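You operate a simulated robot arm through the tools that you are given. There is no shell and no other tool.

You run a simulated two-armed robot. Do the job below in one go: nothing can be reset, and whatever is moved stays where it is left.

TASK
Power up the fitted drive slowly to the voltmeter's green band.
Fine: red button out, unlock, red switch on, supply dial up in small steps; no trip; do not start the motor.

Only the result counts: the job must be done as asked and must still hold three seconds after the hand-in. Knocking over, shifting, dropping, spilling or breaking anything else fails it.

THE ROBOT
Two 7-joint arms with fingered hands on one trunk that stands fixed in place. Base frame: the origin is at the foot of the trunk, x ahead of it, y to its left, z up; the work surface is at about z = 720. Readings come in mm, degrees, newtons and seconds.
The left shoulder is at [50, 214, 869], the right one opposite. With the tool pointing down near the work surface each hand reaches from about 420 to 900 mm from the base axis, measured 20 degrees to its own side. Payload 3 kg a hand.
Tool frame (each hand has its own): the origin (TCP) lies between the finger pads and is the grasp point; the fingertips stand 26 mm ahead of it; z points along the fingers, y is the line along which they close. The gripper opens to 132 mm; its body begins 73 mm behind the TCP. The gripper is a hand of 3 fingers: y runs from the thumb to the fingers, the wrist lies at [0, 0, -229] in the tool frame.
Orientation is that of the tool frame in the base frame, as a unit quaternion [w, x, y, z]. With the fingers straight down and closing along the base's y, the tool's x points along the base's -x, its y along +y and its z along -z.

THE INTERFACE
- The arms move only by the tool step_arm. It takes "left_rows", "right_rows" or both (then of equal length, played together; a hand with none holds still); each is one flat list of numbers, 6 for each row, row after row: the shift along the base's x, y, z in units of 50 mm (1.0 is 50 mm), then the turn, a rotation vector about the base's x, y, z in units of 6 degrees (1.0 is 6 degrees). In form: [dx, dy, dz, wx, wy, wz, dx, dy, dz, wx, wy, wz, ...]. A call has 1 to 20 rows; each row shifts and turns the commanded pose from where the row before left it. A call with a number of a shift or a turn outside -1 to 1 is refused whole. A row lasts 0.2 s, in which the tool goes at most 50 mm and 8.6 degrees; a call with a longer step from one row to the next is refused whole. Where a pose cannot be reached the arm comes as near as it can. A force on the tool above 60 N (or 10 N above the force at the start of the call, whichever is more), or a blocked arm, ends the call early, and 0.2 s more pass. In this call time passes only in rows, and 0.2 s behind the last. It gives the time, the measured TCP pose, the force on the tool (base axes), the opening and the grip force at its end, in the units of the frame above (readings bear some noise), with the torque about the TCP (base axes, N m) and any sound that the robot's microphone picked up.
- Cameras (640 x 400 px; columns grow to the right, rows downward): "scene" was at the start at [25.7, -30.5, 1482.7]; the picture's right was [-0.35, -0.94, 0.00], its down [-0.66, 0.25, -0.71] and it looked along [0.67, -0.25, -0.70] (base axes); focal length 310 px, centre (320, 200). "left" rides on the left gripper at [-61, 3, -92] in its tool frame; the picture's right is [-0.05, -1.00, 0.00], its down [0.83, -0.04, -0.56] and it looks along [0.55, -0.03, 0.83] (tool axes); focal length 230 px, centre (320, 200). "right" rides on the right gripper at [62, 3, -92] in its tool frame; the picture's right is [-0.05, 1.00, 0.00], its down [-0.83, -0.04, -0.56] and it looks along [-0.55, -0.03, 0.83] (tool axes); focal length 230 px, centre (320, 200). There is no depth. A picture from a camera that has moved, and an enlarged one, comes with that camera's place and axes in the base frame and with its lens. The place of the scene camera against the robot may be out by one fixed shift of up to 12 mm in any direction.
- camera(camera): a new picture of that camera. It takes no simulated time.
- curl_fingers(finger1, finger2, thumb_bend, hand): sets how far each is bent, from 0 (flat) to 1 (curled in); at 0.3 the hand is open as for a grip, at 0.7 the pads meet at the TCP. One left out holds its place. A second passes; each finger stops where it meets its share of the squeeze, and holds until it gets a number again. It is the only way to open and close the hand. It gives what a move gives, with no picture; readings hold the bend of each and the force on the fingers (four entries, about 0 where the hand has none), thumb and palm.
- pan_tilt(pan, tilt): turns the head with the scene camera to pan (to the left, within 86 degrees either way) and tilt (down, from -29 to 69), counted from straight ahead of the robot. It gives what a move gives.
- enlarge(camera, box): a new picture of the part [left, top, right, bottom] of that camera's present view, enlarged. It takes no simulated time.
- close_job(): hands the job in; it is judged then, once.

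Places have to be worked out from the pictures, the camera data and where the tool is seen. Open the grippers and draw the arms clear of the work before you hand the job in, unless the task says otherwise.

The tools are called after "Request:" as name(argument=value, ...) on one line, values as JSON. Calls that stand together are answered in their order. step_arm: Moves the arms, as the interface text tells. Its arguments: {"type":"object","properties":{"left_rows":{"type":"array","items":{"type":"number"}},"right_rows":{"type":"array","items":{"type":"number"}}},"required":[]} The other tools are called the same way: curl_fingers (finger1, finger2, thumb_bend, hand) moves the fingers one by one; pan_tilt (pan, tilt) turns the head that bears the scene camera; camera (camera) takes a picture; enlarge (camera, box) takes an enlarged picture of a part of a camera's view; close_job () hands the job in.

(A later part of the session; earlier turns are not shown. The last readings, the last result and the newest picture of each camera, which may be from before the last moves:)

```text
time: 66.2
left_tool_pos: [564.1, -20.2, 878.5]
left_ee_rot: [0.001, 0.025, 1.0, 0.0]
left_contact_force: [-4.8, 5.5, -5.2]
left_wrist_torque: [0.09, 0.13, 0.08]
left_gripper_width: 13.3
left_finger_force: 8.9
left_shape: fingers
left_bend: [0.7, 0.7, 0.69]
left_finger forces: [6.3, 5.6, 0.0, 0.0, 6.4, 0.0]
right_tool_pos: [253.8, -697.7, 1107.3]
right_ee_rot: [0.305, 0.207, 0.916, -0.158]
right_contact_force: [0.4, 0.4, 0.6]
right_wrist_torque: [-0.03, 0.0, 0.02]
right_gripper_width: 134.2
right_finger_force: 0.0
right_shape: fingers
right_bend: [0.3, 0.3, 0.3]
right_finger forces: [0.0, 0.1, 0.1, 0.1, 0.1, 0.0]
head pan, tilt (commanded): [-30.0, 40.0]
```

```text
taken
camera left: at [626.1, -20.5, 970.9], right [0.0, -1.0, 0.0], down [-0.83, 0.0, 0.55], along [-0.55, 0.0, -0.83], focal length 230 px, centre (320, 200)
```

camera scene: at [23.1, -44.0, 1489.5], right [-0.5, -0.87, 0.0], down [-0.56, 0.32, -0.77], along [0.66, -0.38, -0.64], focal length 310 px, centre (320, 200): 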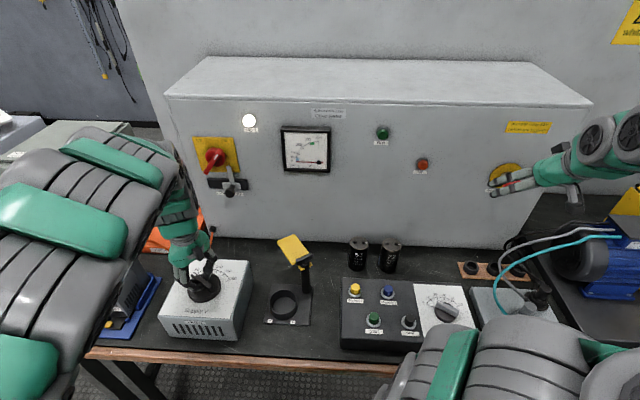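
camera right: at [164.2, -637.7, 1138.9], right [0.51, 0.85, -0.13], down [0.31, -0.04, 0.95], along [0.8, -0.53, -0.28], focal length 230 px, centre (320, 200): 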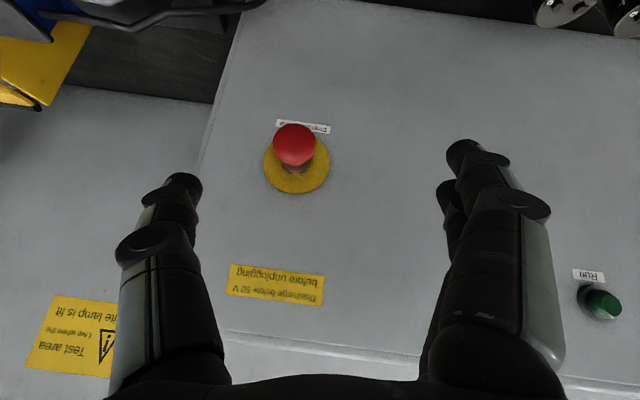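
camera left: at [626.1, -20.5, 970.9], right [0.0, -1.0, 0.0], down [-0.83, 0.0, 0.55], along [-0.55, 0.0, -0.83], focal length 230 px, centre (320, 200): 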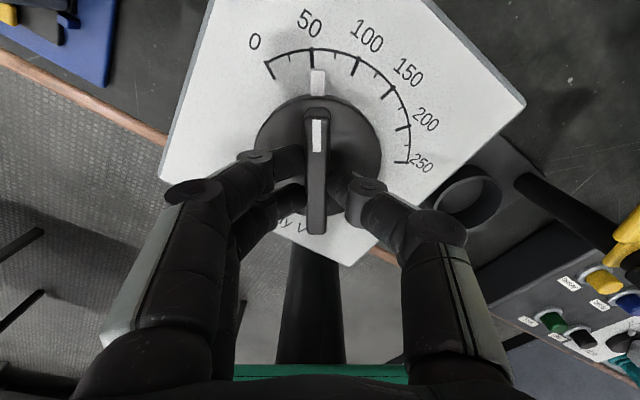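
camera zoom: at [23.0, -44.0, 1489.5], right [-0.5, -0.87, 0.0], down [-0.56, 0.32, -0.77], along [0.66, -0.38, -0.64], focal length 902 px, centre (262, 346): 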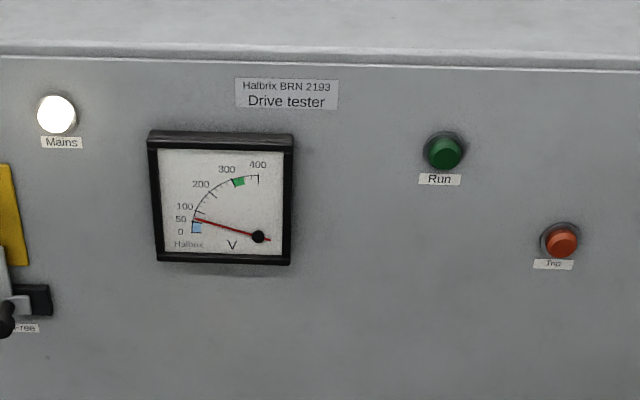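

Dial ~57 V, needle ~75 V, no trip. I continue the slow ramp, another 10°.

Request:
step_arm(left_rows=[0, 0, 0, 0, 0, -0.083, 0, 0, 0, 0, 0, -0.083, 0, 0, 0, 0, 0, -0.083, 0, 0, 0, 0, 0, -0.083, 0, 0, 0, 0, 0, -0.083, 0, 0, 0, 0, 0, -0.083, 0, 0, 0, 0, 0, -0.083, 0, 0, 0, 0, 0, -0.083, 0, 0, 0, 0, 0, -0.083, 0, 0, 0, 0, 0, -0.083, 0, 0, 0, 0, 0, -0.083, 0, 0, 0, 0, 0, -0.083, 0, 0, 0, 0, 0, -0.083, 0, 0, 0, 0, 0, -0.083, 0, 0, 0, 0, 0, -0.083, 0, 0, 0, 0, 0, -0.083, 0, 0, 0, 0, 0, -0.083, 0, 0, 0, 0, 0, -0.083, 0, 0, 0, 0, 0, -0.083, 0, 0, 0, 0, 0, -0.083])

Request:
camera(camera="scene")

Request:
enlarge(camera="scene", box=[230, 100, 450, 200])

```text
time: 70.4
left_tool_pos: [564.2, -20.6, 878.1]
left_ee_rot: [0.001, 0.112, 0.994, 0.0]
left_contact_force: [-6.4, 8.0, -4.4]
left_wrist_torque: [0.15, 0.11, 0.09]
left_gripper_width: 13.5
left_finger_force: 9.3
left_shape: fingers
left_bend: [0.7, 0.7, 0.69]
left_finger forces: [6.3, 6.1, 0.0, 0.0, 6.1, 0.1]
right_tool_pos: [253.6, -696.8, 1106.4]
right_ee_rot: [0.304, 0.207, 0.916, -0.157]
right_contact_force: [0.2, 0.4, -1.0]
right_wrist_torque: [0.0, -0.02, -0.01]
right_gripper_width: 134.1
right_finger_force: 0.0
right_shape: fingers
right_bend: [0.3, 0.3, 0.3]
right_finger forces: [0.0, 0.1, 0.0, 0.0, 0.0, 0.0]
head pan, tilt (commanded): [-30.0, 40.0]
```

```text
taken
camera scene: at [23.0, -44.0, 1489.5], right [-0.5, -0.87, 0.0], down [-0.56, 0.32, -0.77], along [0.66, -0.38, -0.64], focal length 310 px, centre (320, 200)
```

scene: 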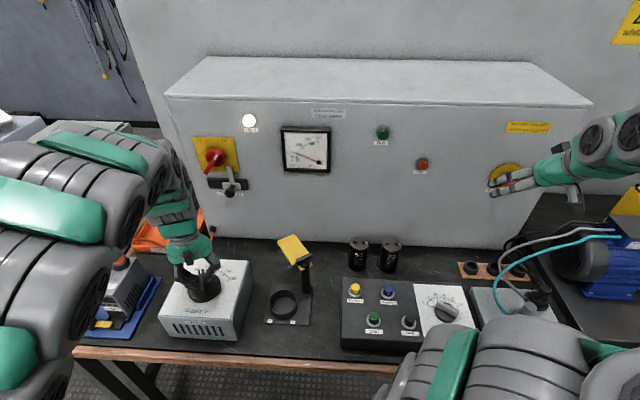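

```text
2.91 times, centred on (340, 150) of scene
camera zoom: at [23.0, -44.0, 1489.5], right [-0.5, -0.87, 0.0], down [-0.56, 0.32, -0.77], along [0.66, -0.38, -0.64], focal length 902 px, centre (262, 346)
```

zoom: 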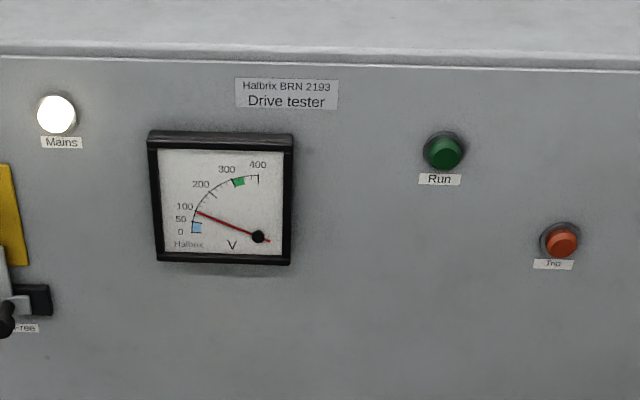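

Needle ~105 V with the dial near 80 V, all steady. Next 10°.

Request:
step_arm(left_rows=[0, 0, 0, 0, 0, -0.083, 0, 0, 0, 0, 0, -0.083, 0, 0, 0, 0, 0, -0.083, 0, 0, 0, 0, 0, -0.083, 0, 0, 0, 0, 0, -0.083, 0, 0, 0, 0, 0, -0.083, 0, 0, 0, 0, 0, -0.083, 0, 0, 0, 0, 0, -0.083, 0, 0, 0, 0, 0, -0.083, 0, 0, 0, 0, 0, -0.083, 0, 0, 0, 0, 0, -0.083, 0, 0, 0, 0, 0, -0.083, 0, 0, 0, 0, 0, -0.083, 0, 0, 0, 0, 0, -0.083, 0, 0, 0, 0, 0, -0.083, 0, 0, 0, 0, 0, -0.083, 0, 0, 0, 0, 0, -0.083, 0, 0, 0, 0, 0, -0.083, 0, 0, 0, 0, 0, -0.083, 0, 0, 0, 0, 0, -0.083])

Request:
enlarge(camera="scene", box=[230, 100, 450, 200])

Request:
camera(camera="left")

```text
time: 74.6
left_tool_pos: [563.8, -20.6, 877.3]
left_ee_rot: [0.001, 0.199, 0.98, 0.001]
left_contact_force: [-5.8, 6.2, -4.6]
left_wrist_torque: [0.12, 0.08, 0.05]
left_gripper_width: 13.1
left_finger_force: 8.9
left_shape: fingers
left_bend: [0.7, 0.7, 0.69]
left_finger forces: [5.7, 5.4, 0.1, 0.0, 6.9, 0.0]
right_tool_pos: [254.0, -697.3, 1106.3]
right_ee_rot: [0.305, 0.207, 0.916, -0.157]
right_contact_force: [-0.1, 0.4, 0.6]
right_wrist_torque: [-0.01, 0.01, -0.01]
right_gripper_width: 134.1
right_finger_force: 0.1
right_shape: fingers
right_bend: [0.3, 0.3, 0.3]
right_finger forces: [0.1, 0.0, 0.1, 0.0, 0.1, 0.0]
head pan, tilt (commanded): [-30.0, 40.0]
```

```text
2.91 times, centred on (340, 150) of scene
camera zoom: at [23.0, -44.0, 1489.5], right [-0.5, -0.87, 0.0], down [-0.56, 0.32, -0.77], along [0.66, -0.38, -0.64], focal length 902 px, centre (262, 346)
```

zoom: 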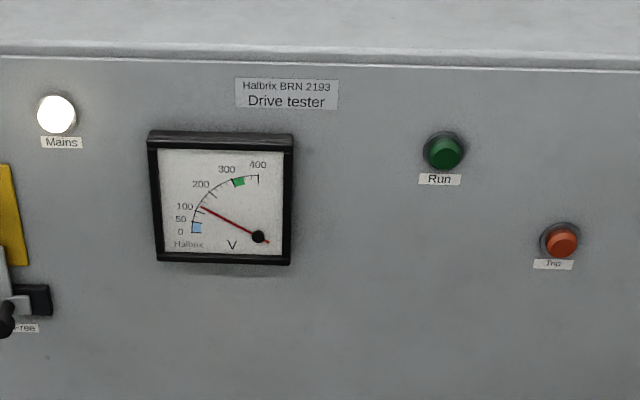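

```text
taken
camera left: at [622.5, -41.5, 971.0], right [-0.34, -0.94, 0.0], down [-0.78, 0.28, 0.55], along [-0.52, 0.19, -0.83], focal length 230 px, centre (320, 200)
```

left: 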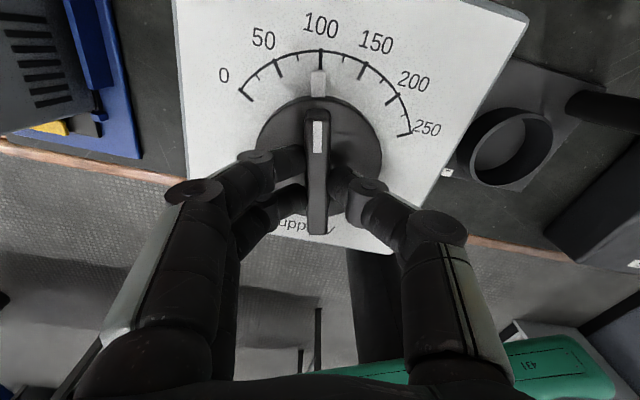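

Dial ~99 V, needle ~130 V, no trip. Another 10°.

Request:
step_arm(left_rows=[0, 0, 0, 0, 0, -0.083, 0, 0, 0, 0, 0, -0.083, 0, 0, 0, 0, 0, -0.083, 0, 0, 0, 0, 0, -0.083, 0, 0, 0, 0, 0, -0.083, 0, 0, 0, 0, 0, -0.083, 0, 0, 0, 0, 0, -0.083, 0, 0, 0, 0, 0, -0.083, 0, 0, 0, 0, 0, -0.083, 0, 0, 0, 0, 0, -0.083, 0, 0, 0, 0, 0, -0.083, 0, 0, 0, 0, 0, -0.083, 0, 0, 0, 0, 0, -0.083, 0, 0, 0, 0, 0, -0.083, 0, 0, 0, 0, 0, -0.083, 0, 0, 0, 0, 0, -0.083, 0, 0, 0, 0, 0, -0.083, 0, 0, 0, 0, 0, -0.083, 0, 0, 0, 0, 0, -0.083, 0, 0, 0, 0, 0, -0.083])

Request:
enlarge(camera="scene", box=[230, 100, 450, 200])

```text
time: 78.8
left_tool_pos: [563.6, -19.2, 878.3]
left_ee_rot: [0.0, 0.284, 0.959, 0.0]
left_contact_force: [-5.9, 8.4, -4.7]
left_wrist_torque: [0.14, 0.11, 0.08]
left_gripper_width: 13.4
left_finger_force: 8.8
left_shape: fingers
left_bend: [0.7, 0.7, 0.69]
left_finger forces: [5.6, 5.4, 0.0, 0.0, 7.2, 0.0]
right_tool_pos: [254.9, -697.9, 1107.7]
right_ee_rot: [0.304, 0.208, 0.916, -0.158]
right_contact_force: [1.1, 0.1, -0.3]
right_wrist_torque: [0.01, 0.0, -0.01]
right_gripper_width: 134.3
right_finger_force: 0.1
right_shape: fingers
right_bend: [0.3, 0.3, 0.3]
right_finger forces: [0.1, 0.0, 0.0, 0.0, 0.0, 0.1]
head pan, tilt (commanded): [-30.0, 40.0]
```

```text
2.91 times, centred on (340, 150) of scene
camera zoom: at [23.0, -44.0, 1489.5], right [-0.5, -0.87, 0.0], down [-0.56, 0.32, -0.77], along [0.66, -0.38, -0.64], focal length 902 px, centre (262, 346)
```

zoom: 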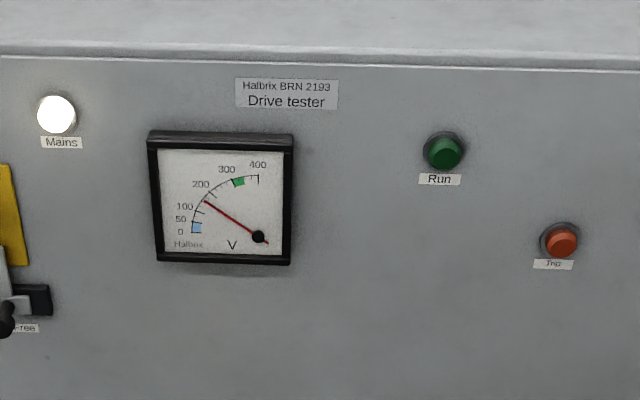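

Needle ~160 V and no trip; forces on the grip are steady. Another 10°.

Request:
step_arm(left_rows=[0, 0, 0, 0, 0, -0.083, 0, 0, 0, 0, 0, -0.083, 0, 0, 0, 0, 0, -0.083, 0, 0, 0, 0, 0, -0.083, 0, 0, 0, 0, 0, -0.083, 0, 0, 0, 0, 0, -0.083, 0, 0, 0, 0, 0, -0.083, 0, 0, 0, 0, 0, -0.083, 0, 0, 0, 0, 0, -0.083, 0, 0, 0, 0, 0, -0.083, 0, 0, 0, 0, 0, -0.083, 0, 0, 0, 0, 0, -0.083, 0, 0, 0, 0, 0, -0.083, 0, 0, 0, 0, 0, -0.083, 0, 0, 0, 0, 0, -0.083, 0, 0, 0, 0, 0, -0.083, 0, 0, 0, 0, 0, -0.083, 0, 0, 0, 0, 0, -0.083, 0, 0, 0, 0, 0, -0.083, 0, 0, 0, 0, 0, -0.083])

Request:
enlarge(camera="scene", box=[230, 100, 450, 200])

Request:
camera(camera="left")

Request:
camera(camera="scene")

```text
time: 83.0
left_tool_pos: [563.4, -21.6, 878.2]
left_ee_rot: [0.001, 0.366, 0.931, 0.0]
left_contact_force: [-4.1, 6.0, -0.9]
left_wrist_torque: [0.09, 0.07, 0.06]
left_gripper_width: 13.4
left_finger_force: 9.2
left_shape: fingers
left_bend: [0.7, 0.71, 0.69]
left_finger forces: [5.4, 4.8, 0.0, 0.1, 8.4, 0.0]
right_tool_pos: [253.1, -696.6, 1107.3]
right_ee_rot: [0.305, 0.207, 0.916, -0.157]
right_contact_force: [0.4, 0.7, -0.5]
right_wrist_torque: [0.03, -0.01, 0.0]
right_gripper_width: 134.4
right_finger_force: 0.0
right_shape: fingers
right_bend: [0.3, 0.3, 0.3]
right_finger forces: [0.0, 0.1, 0.1, 0.0, 0.0, 0.0]
head pan, tilt (commanded): [-30.0, 40.0]
```

```text
2.91 times, centred on (340, 150) of scene
camera zoom: at [23.0, -44.0, 1489.5], right [-0.5, -0.87, 0.0], down [-0.56, 0.32, -0.77], along [0.66, -0.38, -0.64], focal length 902 px, centre (262, 346)
```

zoom: 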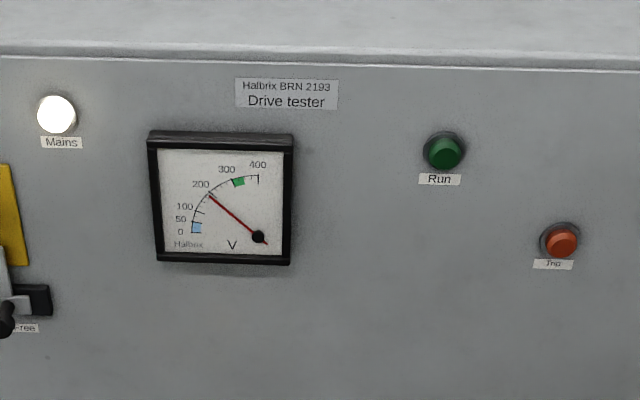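

```text
taken
camera left: at [611.8, -59.9, 970.7], right [-0.64, -0.77, 0.0], down [-0.64, 0.53, 0.55], along [-0.42, 0.36, -0.83], focal length 230 px, centre (320, 200)
```

left: 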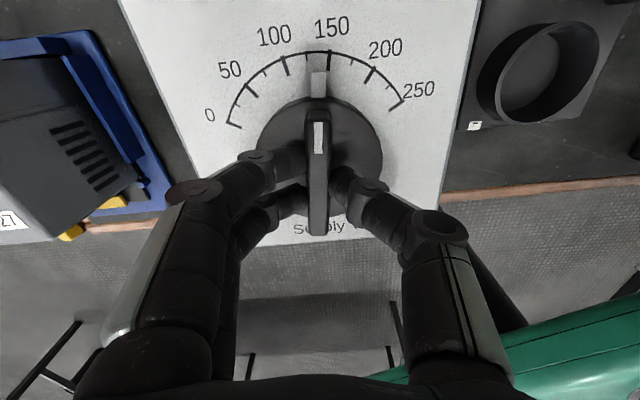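

```text
taken
camera scene: at [23.0, -44.0, 1489.5], right [-0.5, -0.87, 0.0], down [-0.56, 0.32, -0.77], along [0.66, -0.38, -0.64], focal length 310 px, centre (320, 200)
```

scene: 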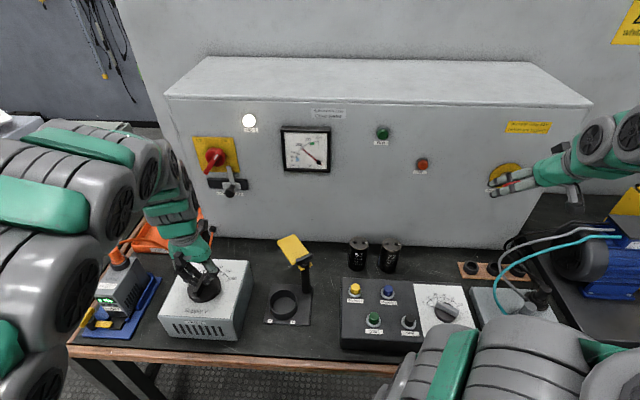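

Dial ~140 V, needle ~190 V, everything undisturbed. Another 10°.

Request:
step_arm(left_rows=[0, 0, 0, 0, 0, -0.083, 0, 0, 0, 0, 0, -0.083, 0, 0, 0, 0, 0, -0.083, 0, 0, 0, 0, 0, -0.083, 0, 0, 0, 0, 0, -0.083, 0, 0, 0, 0, 0, -0.083, 0, 0, 0, 0, 0, -0.083, 0, 0, 0, 0, 0, -0.083, 0, 0, 0, 0, 0, -0.083, 0, 0, 0, 0, 0, -0.083, 0, 0, 0, 0, 0, -0.083, 0, 0, 0, 0, 0, -0.083, 0, 0, 0, 0, 0, -0.083, 0, 0, 0, 0, 0, -0.083, 0, 0, 0, 0, 0, -0.083, 0, 0, 0, 0, 0, -0.083, 0, 0, 0, 0, 0, -0.083, 0, 0, 0, 0, 0, -0.083, 0, 0, 0, 0, 0, -0.083, 0, 0, 0, 0, 0, -0.083])

Request:
enlarge(camera="scene", box=[230, 100, 450, 200])

```text
time: 87.2
left_tool_pos: [562.3, -20.6, 878.5]
left_ee_rot: [0.001, 0.446, 0.895, 0.0]
left_contact_force: [-1.3, 5.6, -4.3]
left_wrist_torque: [0.09, 0.08, 0.03]
left_gripper_width: 13.2
left_finger_force: 9.3
left_shape: fingers
left_bend: [0.7, 0.71, 0.69]
left_finger forces: [5.6, 5.0, 0.1, 0.1, 7.7, 0.0]
right_tool_pos: [255.0, -697.9, 1107.6]
right_ee_rot: [0.305, 0.207, 0.916, -0.158]
right_contact_force: [-0.1, 0.5, 0.3]
right_wrist_torque: [-0.02, 0.01, 0.01]
right_gripper_width: 134.1
right_finger_force: 0.1
right_shape: fingers
right_bend: [0.3, 0.3, 0.3]
right_finger forces: [0.0, 0.0, 0.0, 0.0, 0.0, 0.0]
head pan, tilt (commanded): [-30.0, 40.0]
```

```text
2.91 times, centred on (340, 150) of scene
camera zoom: at [23.0, -44.0, 1489.5], right [-0.5, -0.87, 0.0], down [-0.56, 0.32, -0.77], along [0.66, -0.38, -0.64], focal length 902 px, centre (262, 346)
```

zoom: 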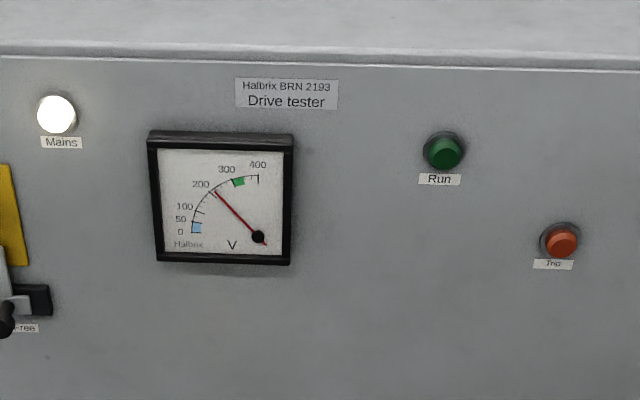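

Needle ~215 V, no trip. Another 10°.

Request:
step_arm(left_rows=[0, 0, 0, 0, 0, -0.083, 0, 0, 0, 0, 0, -0.083, 0, 0, 0, 0, 0, -0.083, 0, 0, 0, 0, 0, -0.083, 0, 0, 0, 0, 0, -0.083, 0, 0, 0, 0, 0, -0.083, 0, 0, 0, 0, 0, -0.083, 0, 0, 0, 0, 0, -0.083, 0, 0, 0, 0, 0, -0.083, 0, 0, 0, 0, 0, -0.083, 0, 0, 0, 0, 0, -0.083, 0, 0, 0, 0, 0, -0.083, 0, 0, 0, 0, 0, -0.083, 0, 0, 0, 0, 0, -0.083, 0, 0, 0, 0, 0, -0.083, 0, 0, 0, 0, 0, -0.083, 0, 0, 0, 0, 0, -0.083, 0, 0, 0, 0, 0, -0.083, 0, 0, 0, 0, 0, -0.083, 0, 0, 0, 0, 0, -0.083])

Request:
enlarge(camera="scene", box=[230, 100, 450, 200])

Request:
camera(camera="left")

```text
time: 91.4
left_tool_pos: [564.7, -20.2, 878.6]
left_ee_rot: [0.001, 0.521, 0.854, 0.0]
left_contact_force: [-2.7, 6.3, -5.4]
left_wrist_torque: [0.1, 0.09, 0.01]
left_gripper_width: 13.7
left_finger_force: 8.1
left_shape: fingers
left_bend: [0.7, 0.71, 0.69]
left_finger forces: [4.9, 4.3, 0.0, 0.0, 8.5, 0.1]
right_tool_pos: [255.0, -697.0, 1107.7]
right_ee_rot: [0.304, 0.207, 0.916, -0.157]
right_contact_force: [-0.2, -0.6, -0.3]
right_wrist_torque: [0.02, -0.01, 0.0]
right_gripper_width: 134.1
right_finger_force: 0.0
right_shape: fingers
right_bend: [0.3, 0.3, 0.3]
right_finger forces: [0.0, 0.1, 0.1, 0.0, 0.1, 0.1]
head pan, tilt (commanded): [-30.0, 40.0]
```

```text
2.91 times, centred on (340, 150) of scene
camera zoom: at [23.0, -44.0, 1489.5], right [-0.5, -0.87, 0.0], down [-0.56, 0.32, -0.77], along [0.66, -0.38, -0.64], focal length 902 px, centre (262, 346)
```

zoom: 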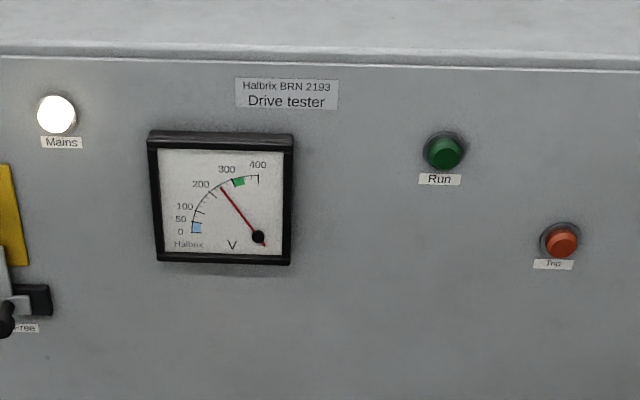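

```text
taken
camera left: at [595.6, -73.7, 971.2], right [-0.87, -0.5, 0.0], down [-0.42, 0.72, 0.55], along [-0.28, 0.48, -0.83], focal length 230 px, centre (320, 200)
```

left: 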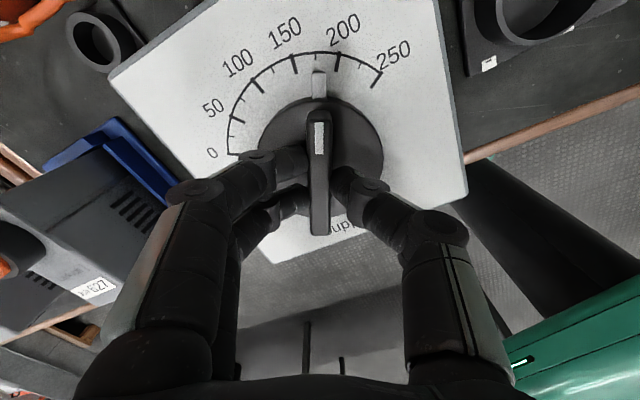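

Dial ~180 V, needle ~245 V. Another 10° at the same pace.

Request:
step_arm(left_rows=[0, 0, 0, 0, 0, -0.083, 0, 0, 0, 0, 0, -0.083, 0, 0, 0, 0, 0, -0.083, 0, 0, 0, 0, 0, -0.083, 0, 0, 0, 0, 0, -0.083, 0, 0, 0, 0, 0, -0.083, 0, 0, 0, 0, 0, -0.083, 0, 0, 0, 0, 0, -0.083, 0, 0, 0, 0, 0, -0.083, 0, 0, 0, 0, 0, -0.083, 0, 0, 0, 0, 0, -0.083, 0, 0, 0, 0, 0, -0.083, 0, 0, 0, 0, 0, -0.083, 0, 0, 0, 0, 0, -0.083, 0, 0, 0, 0, 0, -0.083, 0, 0, 0, 0, 0, -0.083, 0, 0, 0, 0, 0, -0.083, 0, 0, 0, 0, 0, -0.083, 0, 0, 0, 0, 0, -0.083, 0, 0, 0, 0, 0, -0.083])

Request:
enlarge(camera="scene", box=[230, 100, 450, 200])

Request:
enlarge(camera="scene", box=[285, 135, 325, 175])

Request:
camera(camera="scene")

```text
time: 95.6
left_tool_pos: [564.5, -20.7, 877.5]
left_ee_rot: [0.001, 0.594, 0.805, 0.0]
left_contact_force: [-2.4, 4.9, -2.1]
left_wrist_torque: [0.11, 0.03, 0.08]
left_gripper_width: 13.6
left_finger_force: 10.1
left_shape: fingers
left_bend: [0.7, 0.71, 0.69]
left_finger forces: [5.0, 4.3, 0.0, 0.1, 9.1, 0.0]
right_tool_pos: [254.3, -697.7, 1107.3]
right_ee_rot: [0.304, 0.207, 0.916, -0.158]
right_contact_force: [-0.7, 0.1, -1.0]
right_wrist_torque: [0.02, 0.04, 0.0]
right_gripper_width: 134.0
right_finger_force: 0.1
right_shape: fingers
right_bend: [0.3, 0.3, 0.3]
right_finger forces: [0.0, 0.0, 0.1, 0.0, 0.1, 0.1]
head pan, tilt (commanded): [-30.0, 40.0]
```

```text
2.91 times, centred on (340, 150) of scene
camera zoom: at [23.0, -44.0, 1489.5], right [-0.5, -0.87, 0.0], down [-0.56, 0.32, -0.77], along [0.66, -0.38, -0.64], focal length 902 px, centre (262, 346)
```

zoom: 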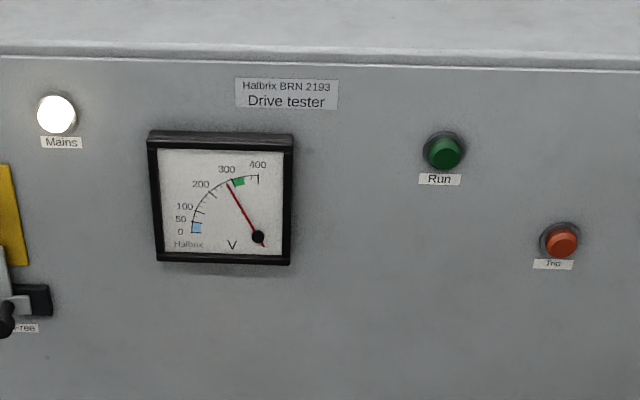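

```text
10.00 times, centred on (305, 155) of scene
camera zoom: at [23.0, -44.0, 1489.5], right [-0.5, -0.87, 0.0], down [-0.56, 0.32, -0.77], along [0.66, -0.38, -0.64], focal length 3101 px, centre (470, 650)
```

zoom: 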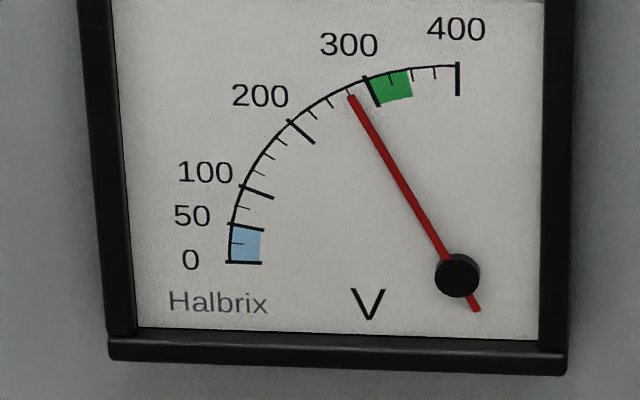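

```text
taken
camera scene: at [23.0, -44.0, 1489.5], right [-0.5, -0.87, 0.0], down [-0.56, 0.32, -0.77], along [0.66, -0.38, -0.64], focal length 310 px, centre (320, 200)
```

scene: 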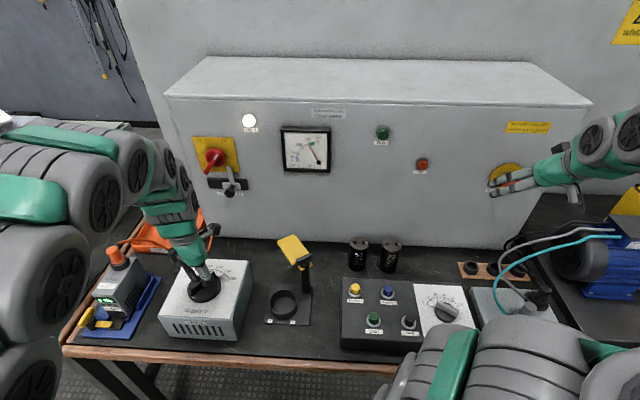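

Needle ~275 V, just below the green band (about 300–348 V). I add 5° more, then hold to let the reading settle.

Request:
step_arm(left_rows=[0, 0, 0, 0, 0, -0.083, 0, 0, 0, 0, 0, -0.083, 0, 0, 0, 0, 0, -0.083, 0, 0, 0, 0, 0, -0.083, 0, 0, 0, 0, 0, -0.083, 0, 0, 0, 0, 0, -0.083, 0, 0, 0, 0, 0, -0.083, 0, 0, 0, 0, 0, -0.083, 0, 0, 0, 0, 0, -0.083, 0, 0, 0, 0, 0, -0.083, 0, 0, 0, 0, 0, 0, 0, 0, 0, 0, 0, 0, 0, 0, 0, 0, 0, 0, 0, 0, 0, 0, 0, 0, 0, 0, 0, 0, 0, 0, 0, 0, 0, 0, 0, 0, 0, 0, 0, 0, 0, 0, 0, 0, 0, 0, 0, 0, 0, 0, 0, 0, 0, 0, 0, 0, 0, 0])

Request:
enlarge(camera="scene", box=[285, 135, 325, 175])

Request:
enlarge(camera="left", box=[240, 0, 440, 125])

Request:
enlarge(camera="scene", box=[230, 100, 450, 200])

```text
refused: rows must hold 6 numbers for each row
```

```text
10.00 times, centred on (305, 155) of scene
camera zoom: at [23.0, -44.0, 1489.5], right [-0.5, -0.87, 0.0], down [-0.56, 0.32, -0.77], along [0.66, -0.38, -0.64], focal length 3101 px, centre (470, 650)
```

zoom: 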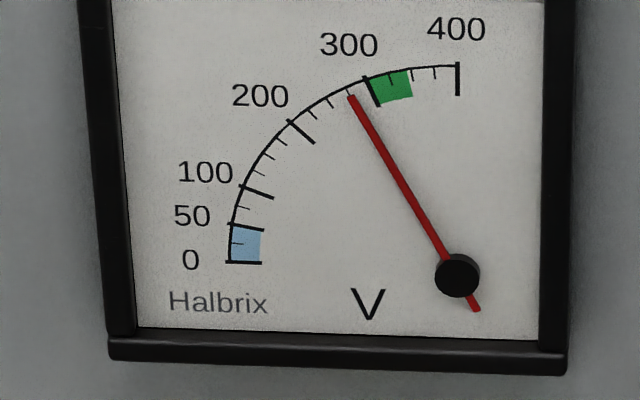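

```text
3.20 times, centred on (340, 62) of left
camera zoom: at [585.8, -78.2, 971.1], right [-0.94, -0.34, 0.0], down [-0.29, 0.78, 0.55], along [-0.19, 0.52, -0.83], focal length 736 px, centre (256, 640)
```

zoom: 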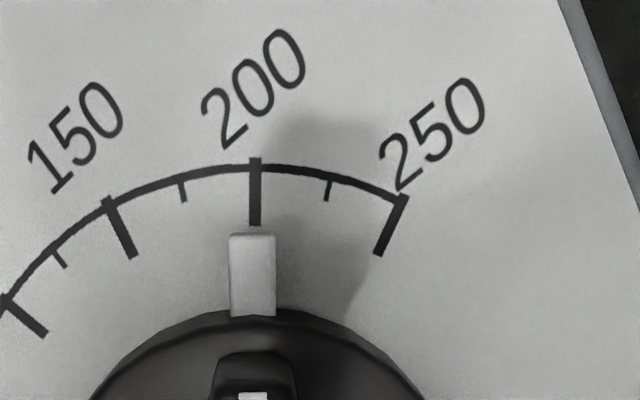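

```text
2.91 times, centred on (340, 150) of scene
camera zoom: at [23.0, -44.0, 1489.5], right [-0.5, -0.87, 0.0], down [-0.56, 0.32, -0.77], along [0.66, -0.38, -0.64], focal length 902 px, centre (262, 346)
```

zoom: 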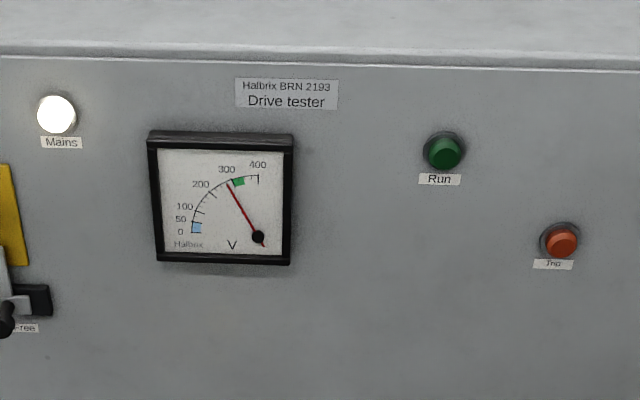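

That call was refused for its count (nothing moved). Dial is at ~199 V; I repeat the 5° ramp followed by a hold with the right number of rows.

Request:
step_arm(left_rows=[0, 0, 0, 0, 0, -0.083, 0, 0, 0, 0, 0, -0.083, 0, 0, 0, 0, 0, -0.083, 0, 0, 0, 0, 0, -0.083, 0, 0, 0, 0, 0, -0.083, 0, 0, 0, 0, 0, -0.083, 0, 0, 0, 0, 0, -0.083, 0, 0, 0, 0, 0, -0.083, 0, 0, 0, 0, 0, -0.083, 0, 0, 0, 0, 0, -0.083, 0, 0, 0, 0, 0, 0, 0, 0, 0, 0, 0, 0, 0, 0, 0, 0, 0, 0, 0, 0, 0, 0, 0, 0, 0, 0, 0, 0, 0, 0])

Request:
enlarge(camera="scene", box=[285, 135, 325, 175])

Request:
enlarge(camera="left", box=[240, 0, 440, 125])

Request:
enlarge(camera="scene", box=[230, 100, 450, 200])

```text
time: 98.8
left_tool_pos: [563.7, -20.7, 877.7]
left_ee_rot: [0.001, 0.629, 0.778, 0.0]
left_contact_force: [-0.2, 2.8, -1.4]
left_wrist_torque: [0.03, 0.04, 0.04]
left_gripper_width: 13.9
left_finger_force: 9.1
left_shape: fingers
left_bend: [0.71, 0.71, 0.69]
left_finger forces: [5.2, 4.6, 0.1, 0.1, 9.0, 0.0]
right_tool_pos: [254.3, -697.7, 1106.4]
right_ee_rot: [0.305, 0.207, 0.916, -0.158]
right_contact_force: [0.0, 0.5, -0.2]
right_wrist_torque: [0.02, 0.01, -0.03]
right_gripper_width: 134.0
right_finger_force: 0.0
right_shape: fingers
right_bend: [0.3, 0.3, 0.3]
right_finger forces: [0.0, 0.0, 0.1, 0.0, 0.0, 0.0]
head pan, tilt (commanded): [-30.0, 40.0]
```

```text
10.00 times, centred on (305, 155) of scene
camera zoom: at [23.0, -44.0, 1489.5], right [-0.5, -0.87, 0.0], down [-0.56, 0.32, -0.77], along [0.66, -0.38, -0.64], focal length 3101 px, centre (470, 650)
```

zoom: 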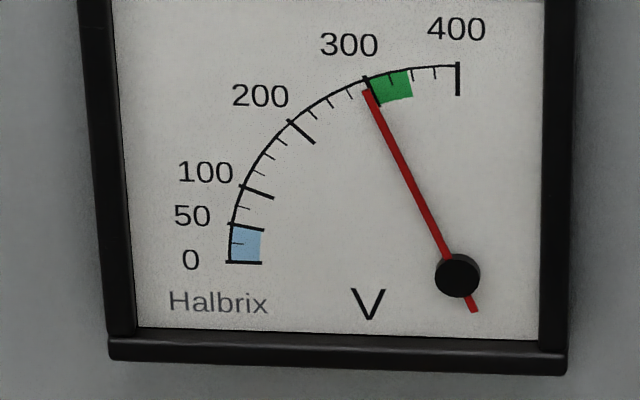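

```text
3.20 times, centred on (340, 62) of left
camera zoom: at [580.9, -79.8, 971.0], right [-0.97, -0.26, 0.0], down [-0.22, 0.8, 0.55], along [-0.14, 0.54, -0.83], focal length 736 px, centre (256, 640)
```

zoom: 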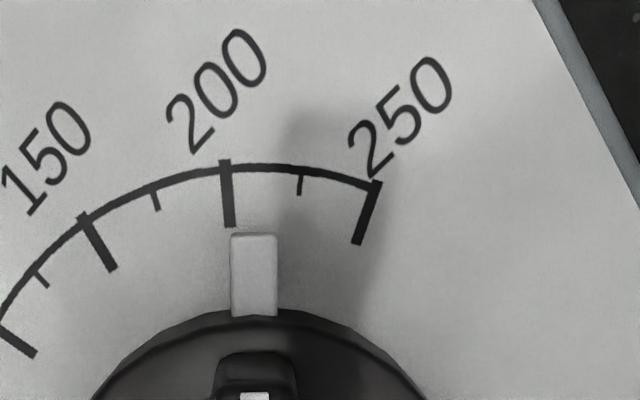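

```text
2.91 times, centred on (340, 150) of scene
camera zoom: at [23.0, -44.0, 1489.5], right [-0.5, -0.87, 0.0], down [-0.56, 0.32, -0.77], along [0.66, -0.38, -0.64], focal length 902 px, centre (262, 346)
```

zoom: 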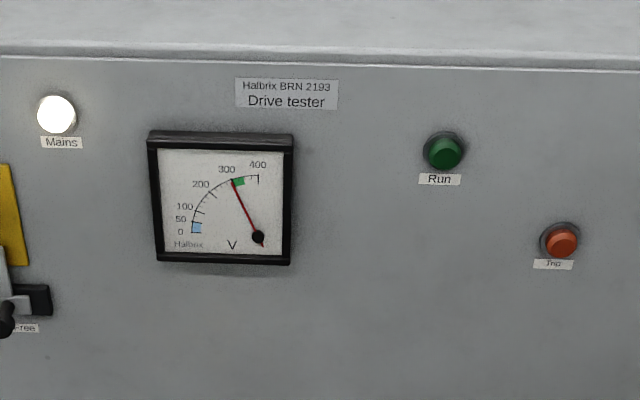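

Needle ~297 V at the band's lower edge, dial ~210 V, no trip. I ramp another 6° slowly and hold.

Request:
step_arm(left_rows=[0, 0, 0, 0, 0, -0.083, 0, 0, 0, 0, 0, -0.083, 0, 0, 0, 0, 0, -0.083, 0, 0, 0, 0, 0, -0.083, 0, 0, 0, 0, 0, -0.083, 0, 0, 0, 0, 0, -0.083, 0, 0, 0, 0, 0, -0.083, 0, 0, 0, 0, 0, -0.083, 0, 0, 0, 0, 0, -0.083, 0, 0, 0, 0, 0, -0.083, 0, 0, 0, 0, 0, -0.083, 0, 0, 0, 0, 0, -0.083, 0, 0, 0, 0, 0, 0, 0, 0, 0, 0, 0, 0, 0, 0, 0, 0, 0, 0, 0, 0, 0, 0, 0, 0, 0, 0, 0, 0, 0, 0, 0, 0, 0, 0, 0, 0])

Request:
enlarge(camera="scene", box=[285, 135, 325, 175])

Request:
enlarge(camera="left", box=[240, 0, 440, 125])

Request:
enlarge(camera="scene", box=[230, 100, 450, 200])

```text
time: 102.6
left_tool_pos: [563.4, -20.0, 878.2]
left_ee_rot: [0.0, 0.669, 0.744, -0.001]
left_contact_force: [0.5, 1.5, -3.2]
left_wrist_torque: [0.05, 0.0, 0.04]
left_gripper_width: 13.7
left_finger_force: 9.3
left_shape: fingers
left_bend: [0.71, 0.71, 0.69]
left_finger forces: [5.5, 4.7, 0.0, 0.1, 8.1, 0.0]
right_tool_pos: [254.1, -697.4, 1107.3]
right_ee_rot: [0.305, 0.206, 0.917, -0.156]
right_contact_force: [0.4, 0.0, -0.3]
right_wrist_torque: [-0.01, 0.0, 0.02]
right_gripper_width: 134.1
right_finger_force: 0.1
right_shape: fingers
right_bend: [0.3, 0.3, 0.3]
right_finger forces: [0.0, 0.0, 0.0, 0.1, 0.1, 0.1]
head pan, tilt (commanded): [-30.0, 40.0]
```

```text
10.00 times, centred on (305, 155) of scene
camera zoom: at [23.1, -44.1, 1489.5], right [-0.5, -0.87, 0.0], down [-0.56, 0.32, -0.77], along [0.66, -0.38, -0.64], focal length 3101 px, centre (470, 650)
```

zoom: 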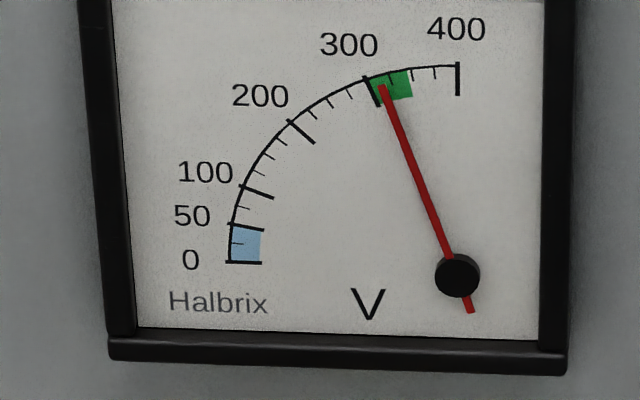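

```text
3.20 times, centred on (340, 62) of left
camera zoom: at [574.3, -81.1, 971.2], right [-0.99, -0.16, 0.0], down [-0.13, 0.82, 0.55], along [-0.09, 0.55, -0.83], focal length 736 px, centre (256, 640)
```

zoom: 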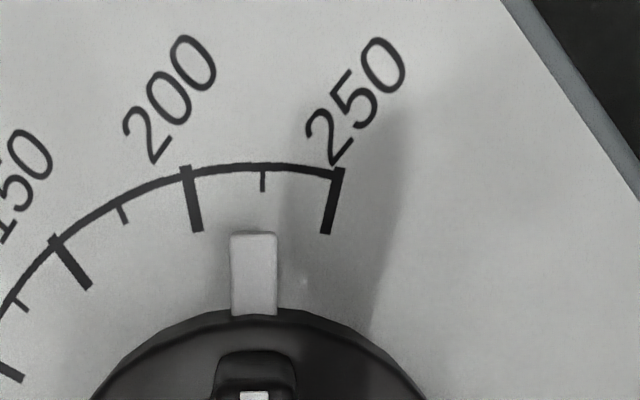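

```text
2.91 times, centred on (340, 150) of scene
camera zoom: at [23.1, -44.1, 1489.5], right [-0.5, -0.87, 0.0], down [-0.56, 0.32, -0.77], along [0.66, -0.38, -0.64], focal length 902 px, centre (262, 346)
```

zoom: 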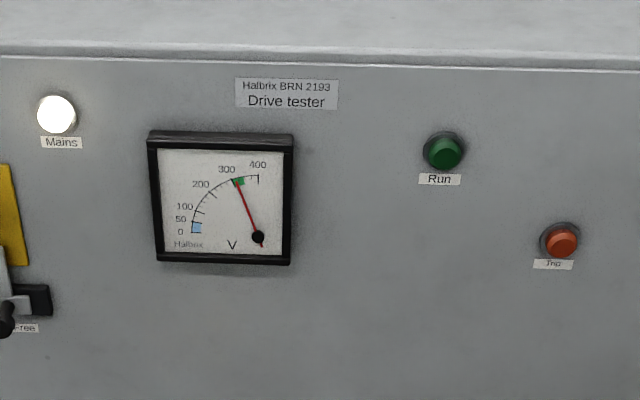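

Needle is in the green at ~313 V. I add 3.5° more to sit near the middle of the band (~325 V) and hold.

Request:
step_arm(left_rows=[0, 0, 0, 0, 0, -0.083, 0, 0, 0, 0, 0, -0.083, 0, 0, 0, 0, 0, -0.083, 0, 0, 0, 0, 0, -0.083, 0, 0, 0, 0, 0, -0.083, 0, 0, 0, 0, 0, -0.083, 0, 0, 0, 0, 0, -0.083, 0, 0, 0, 0, 0, 0, 0, 0, 0, 0, 0, 0, 0, 0, 0, 0, 0, 0, 0, 0, 0, 0, 0, 0, 0, 0, 0, 0, 0, 0, 0, 0, 0, 0, 0, 0, 0, 0, 0, 0, 0, 0])

Request:
enlarge(camera="scene", box=[285, 135, 325, 175])

Request:
enlarge(camera="left", box=[240, 0, 440, 125])

```text
time: 105.6
left_tool_pos: [564.7, -20.9, 878.1]
left_ee_rot: [0.001, 0.691, 0.723, 0.0]
left_contact_force: [-2.1, 5.3, -0.2]
left_wrist_torque: [0.09, 0.07, 0.04]
left_gripper_width: 13.7
left_finger_force: 9.3
left_shape: fingers
left_bend: [0.71, 0.71, 0.69]
left_finger forces: [4.9, 4.0, 0.0, 0.0, 10.1, 0.0]
right_tool_pos: [253.4, -697.9, 1106.1]
right_ee_rot: [0.304, 0.208, 0.916, -0.157]
right_contact_force: [-0.3, 0.5, -0.3]
right_wrist_torque: [-0.02, 0.02, 0.01]
right_gripper_width: 134.2
right_finger_force: 0.0
right_shape: fingers
right_bend: [0.3, 0.3, 0.3]
right_finger forces: [0.0, 0.0, 0.0, 0.1, 0.1, 0.0]
head pan, tilt (commanded): [-30.0, 40.0]
```

```text
10.00 times, centred on (305, 155) of scene
camera zoom: at [23.0, -44.0, 1489.5], right [-0.5, -0.87, 0.0], down [-0.56, 0.32, -0.77], along [0.66, -0.38, -0.64], focal length 3101 px, centre (470, 650)
```

zoom: 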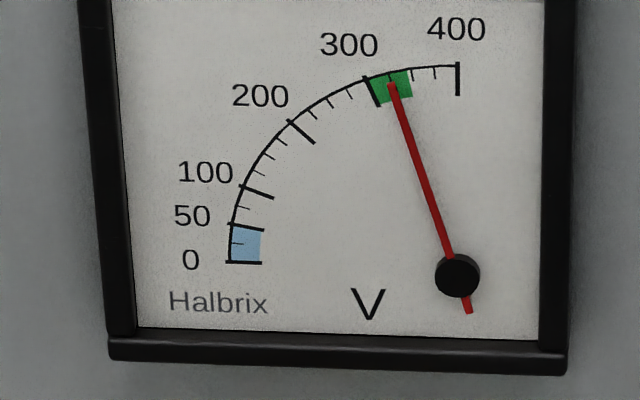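

```text
3.20 times, centred on (340, 62) of left
camera zoom: at [570.9, -82.0, 970.9], right [-1.0, -0.1, 0.0], down [-0.08, 0.83, 0.55], along [-0.05, 0.55, -0.83], focal length 736 px, centre (256, 640)
```

zoom: 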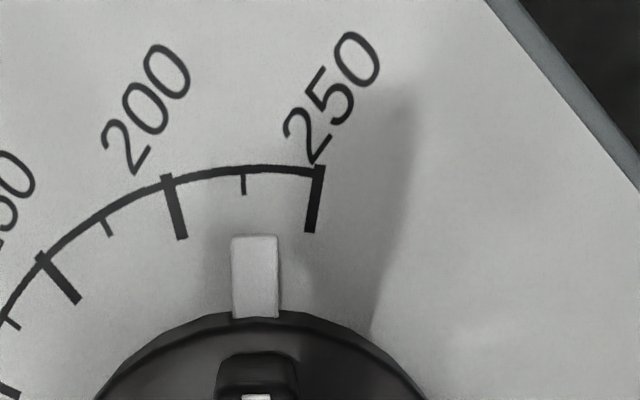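

The needle stands in the middle of the green band (~325 V, dial ~229 V). I open the fingers and lift straight up off the dial.

Request:
curl_fingers(hand="left", finger1=0.5, finger2=0.5, thumb_bend=0.5)

Request:
step_arm(left_rows=[0, 0, 0.2, 0, 0, 0, 0, 0, 0.4, 0, 0, 0, 0, 0, 0.8, 0, 0, 0, 0, 0, 0.9, 0, 0, 0])

Request:
camera(camera="scene")

Request:
enlarge(camera="scene", box=[285, 135, 325, 175])

Request:
camera(camera="left")

```text
time: 106.6
left_tool_pos: [564.1, -20.5, 877.6]
left_ee_rot: [0.001, 0.691, 0.723, -0.001]
left_contact_force: [0.9, -0.6, 0.3]
left_wrist_torque: [-0.01, 0.03, -0.01]
left_gripper_width: 67.0
left_finger_force: 0.0
left_shape: fingers
left_bend: [0.5, 0.5, 0.5]
left_finger forces: [0.0, 0.1, 0.1, 0.0, 0.0, 0.0]
right_tool_pos: [254.1, -696.9, 1107.3]
right_ee_rot: [0.306, 0.207, 0.916, -0.157]
right_contact_force: [-0.4, 0.0, 1.1]
right_wrist_torque: [-0.02, -0.02, -0.03]
right_gripper_width: 134.2
right_finger_force: 0.0
right_shape: fingers
right_bend: [0.3, 0.3, 0.3]
right_finger forces: [0.0, 0.0, 0.1, 0.0, 0.1, 0.0]
head pan, tilt (commanded): [-30.0, 40.0]
```

```text
time: 107.6
left_tool_pos: [563.6, -20.9, 992.3]
left_ee_rot: [0.001, 0.691, 0.723, 0.0]
left_contact_force: [-0.1, -0.4, 0.6]
left_wrist_torque: [0.02, 0.02, 0.02]
left_gripper_width: 67.4
left_finger_force: 0.0
left_shape: fingers
left_bend: [0.5, 0.5, 0.5]
left_finger forces: [0.0, 0.1, 0.1, 0.1, 0.1, 0.0]
right_tool_pos: [255.0, -697.7, 1106.2]
right_ee_rot: [0.305, 0.207, 0.916, -0.157]
right_contact_force: [-0.2, 0.0, 0.8]
right_wrist_torque: [-0.02, 0.01, -0.01]
right_gripper_width: 134.1
right_finger_force: 0.0
right_shape: fingers
right_bend: [0.3, 0.3, 0.3]
right_finger forces: [0.0, 0.0, 0.0, 0.0, 0.1, 0.1]
head pan, tilt (commanded): [-30.0, 40.0]
```

```text
taken
camera scene: at [23.0, -44.1, 1489.5], right [-0.5, -0.87, 0.0], down [-0.56, 0.32, -0.77], along [0.66, -0.38, -0.64], focal length 310 px, centre (320, 200)
```

scene: 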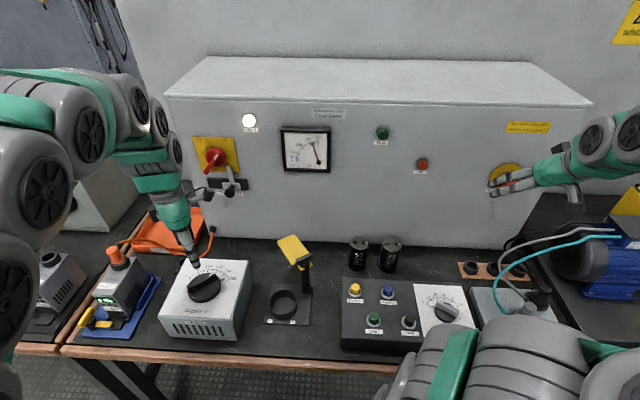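

```text
10.00 times, centred on (305, 155) of scene
camera zoom: at [23.0, -44.1, 1489.5], right [-0.5, -0.87, 0.0], down [-0.56, 0.32, -0.77], along [0.66, -0.38, -0.64], focal length 3101 px, centre (470, 650)
```

zoom: 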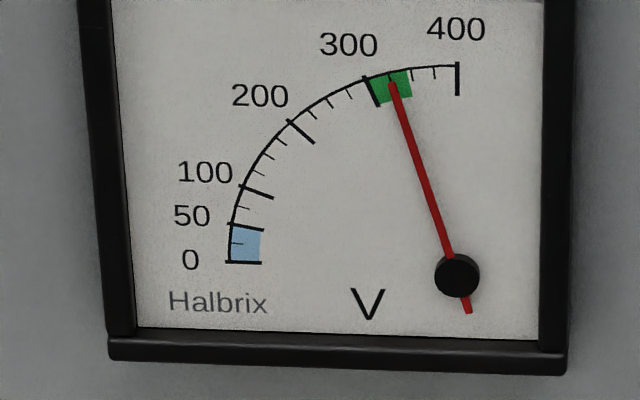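

```text
taken
camera left: at [570.6, -82.3, 1085.1], right [-1.0, -0.1, 0.0], down [-0.08, 0.83, 0.55], along [-0.05, 0.55, -0.83], focal length 230 px, centre (320, 200)
```

left: 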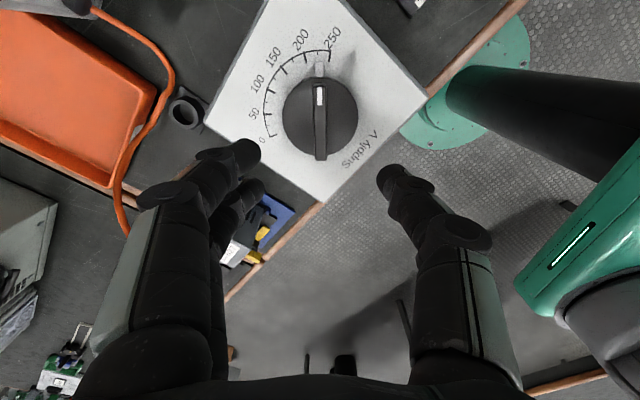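

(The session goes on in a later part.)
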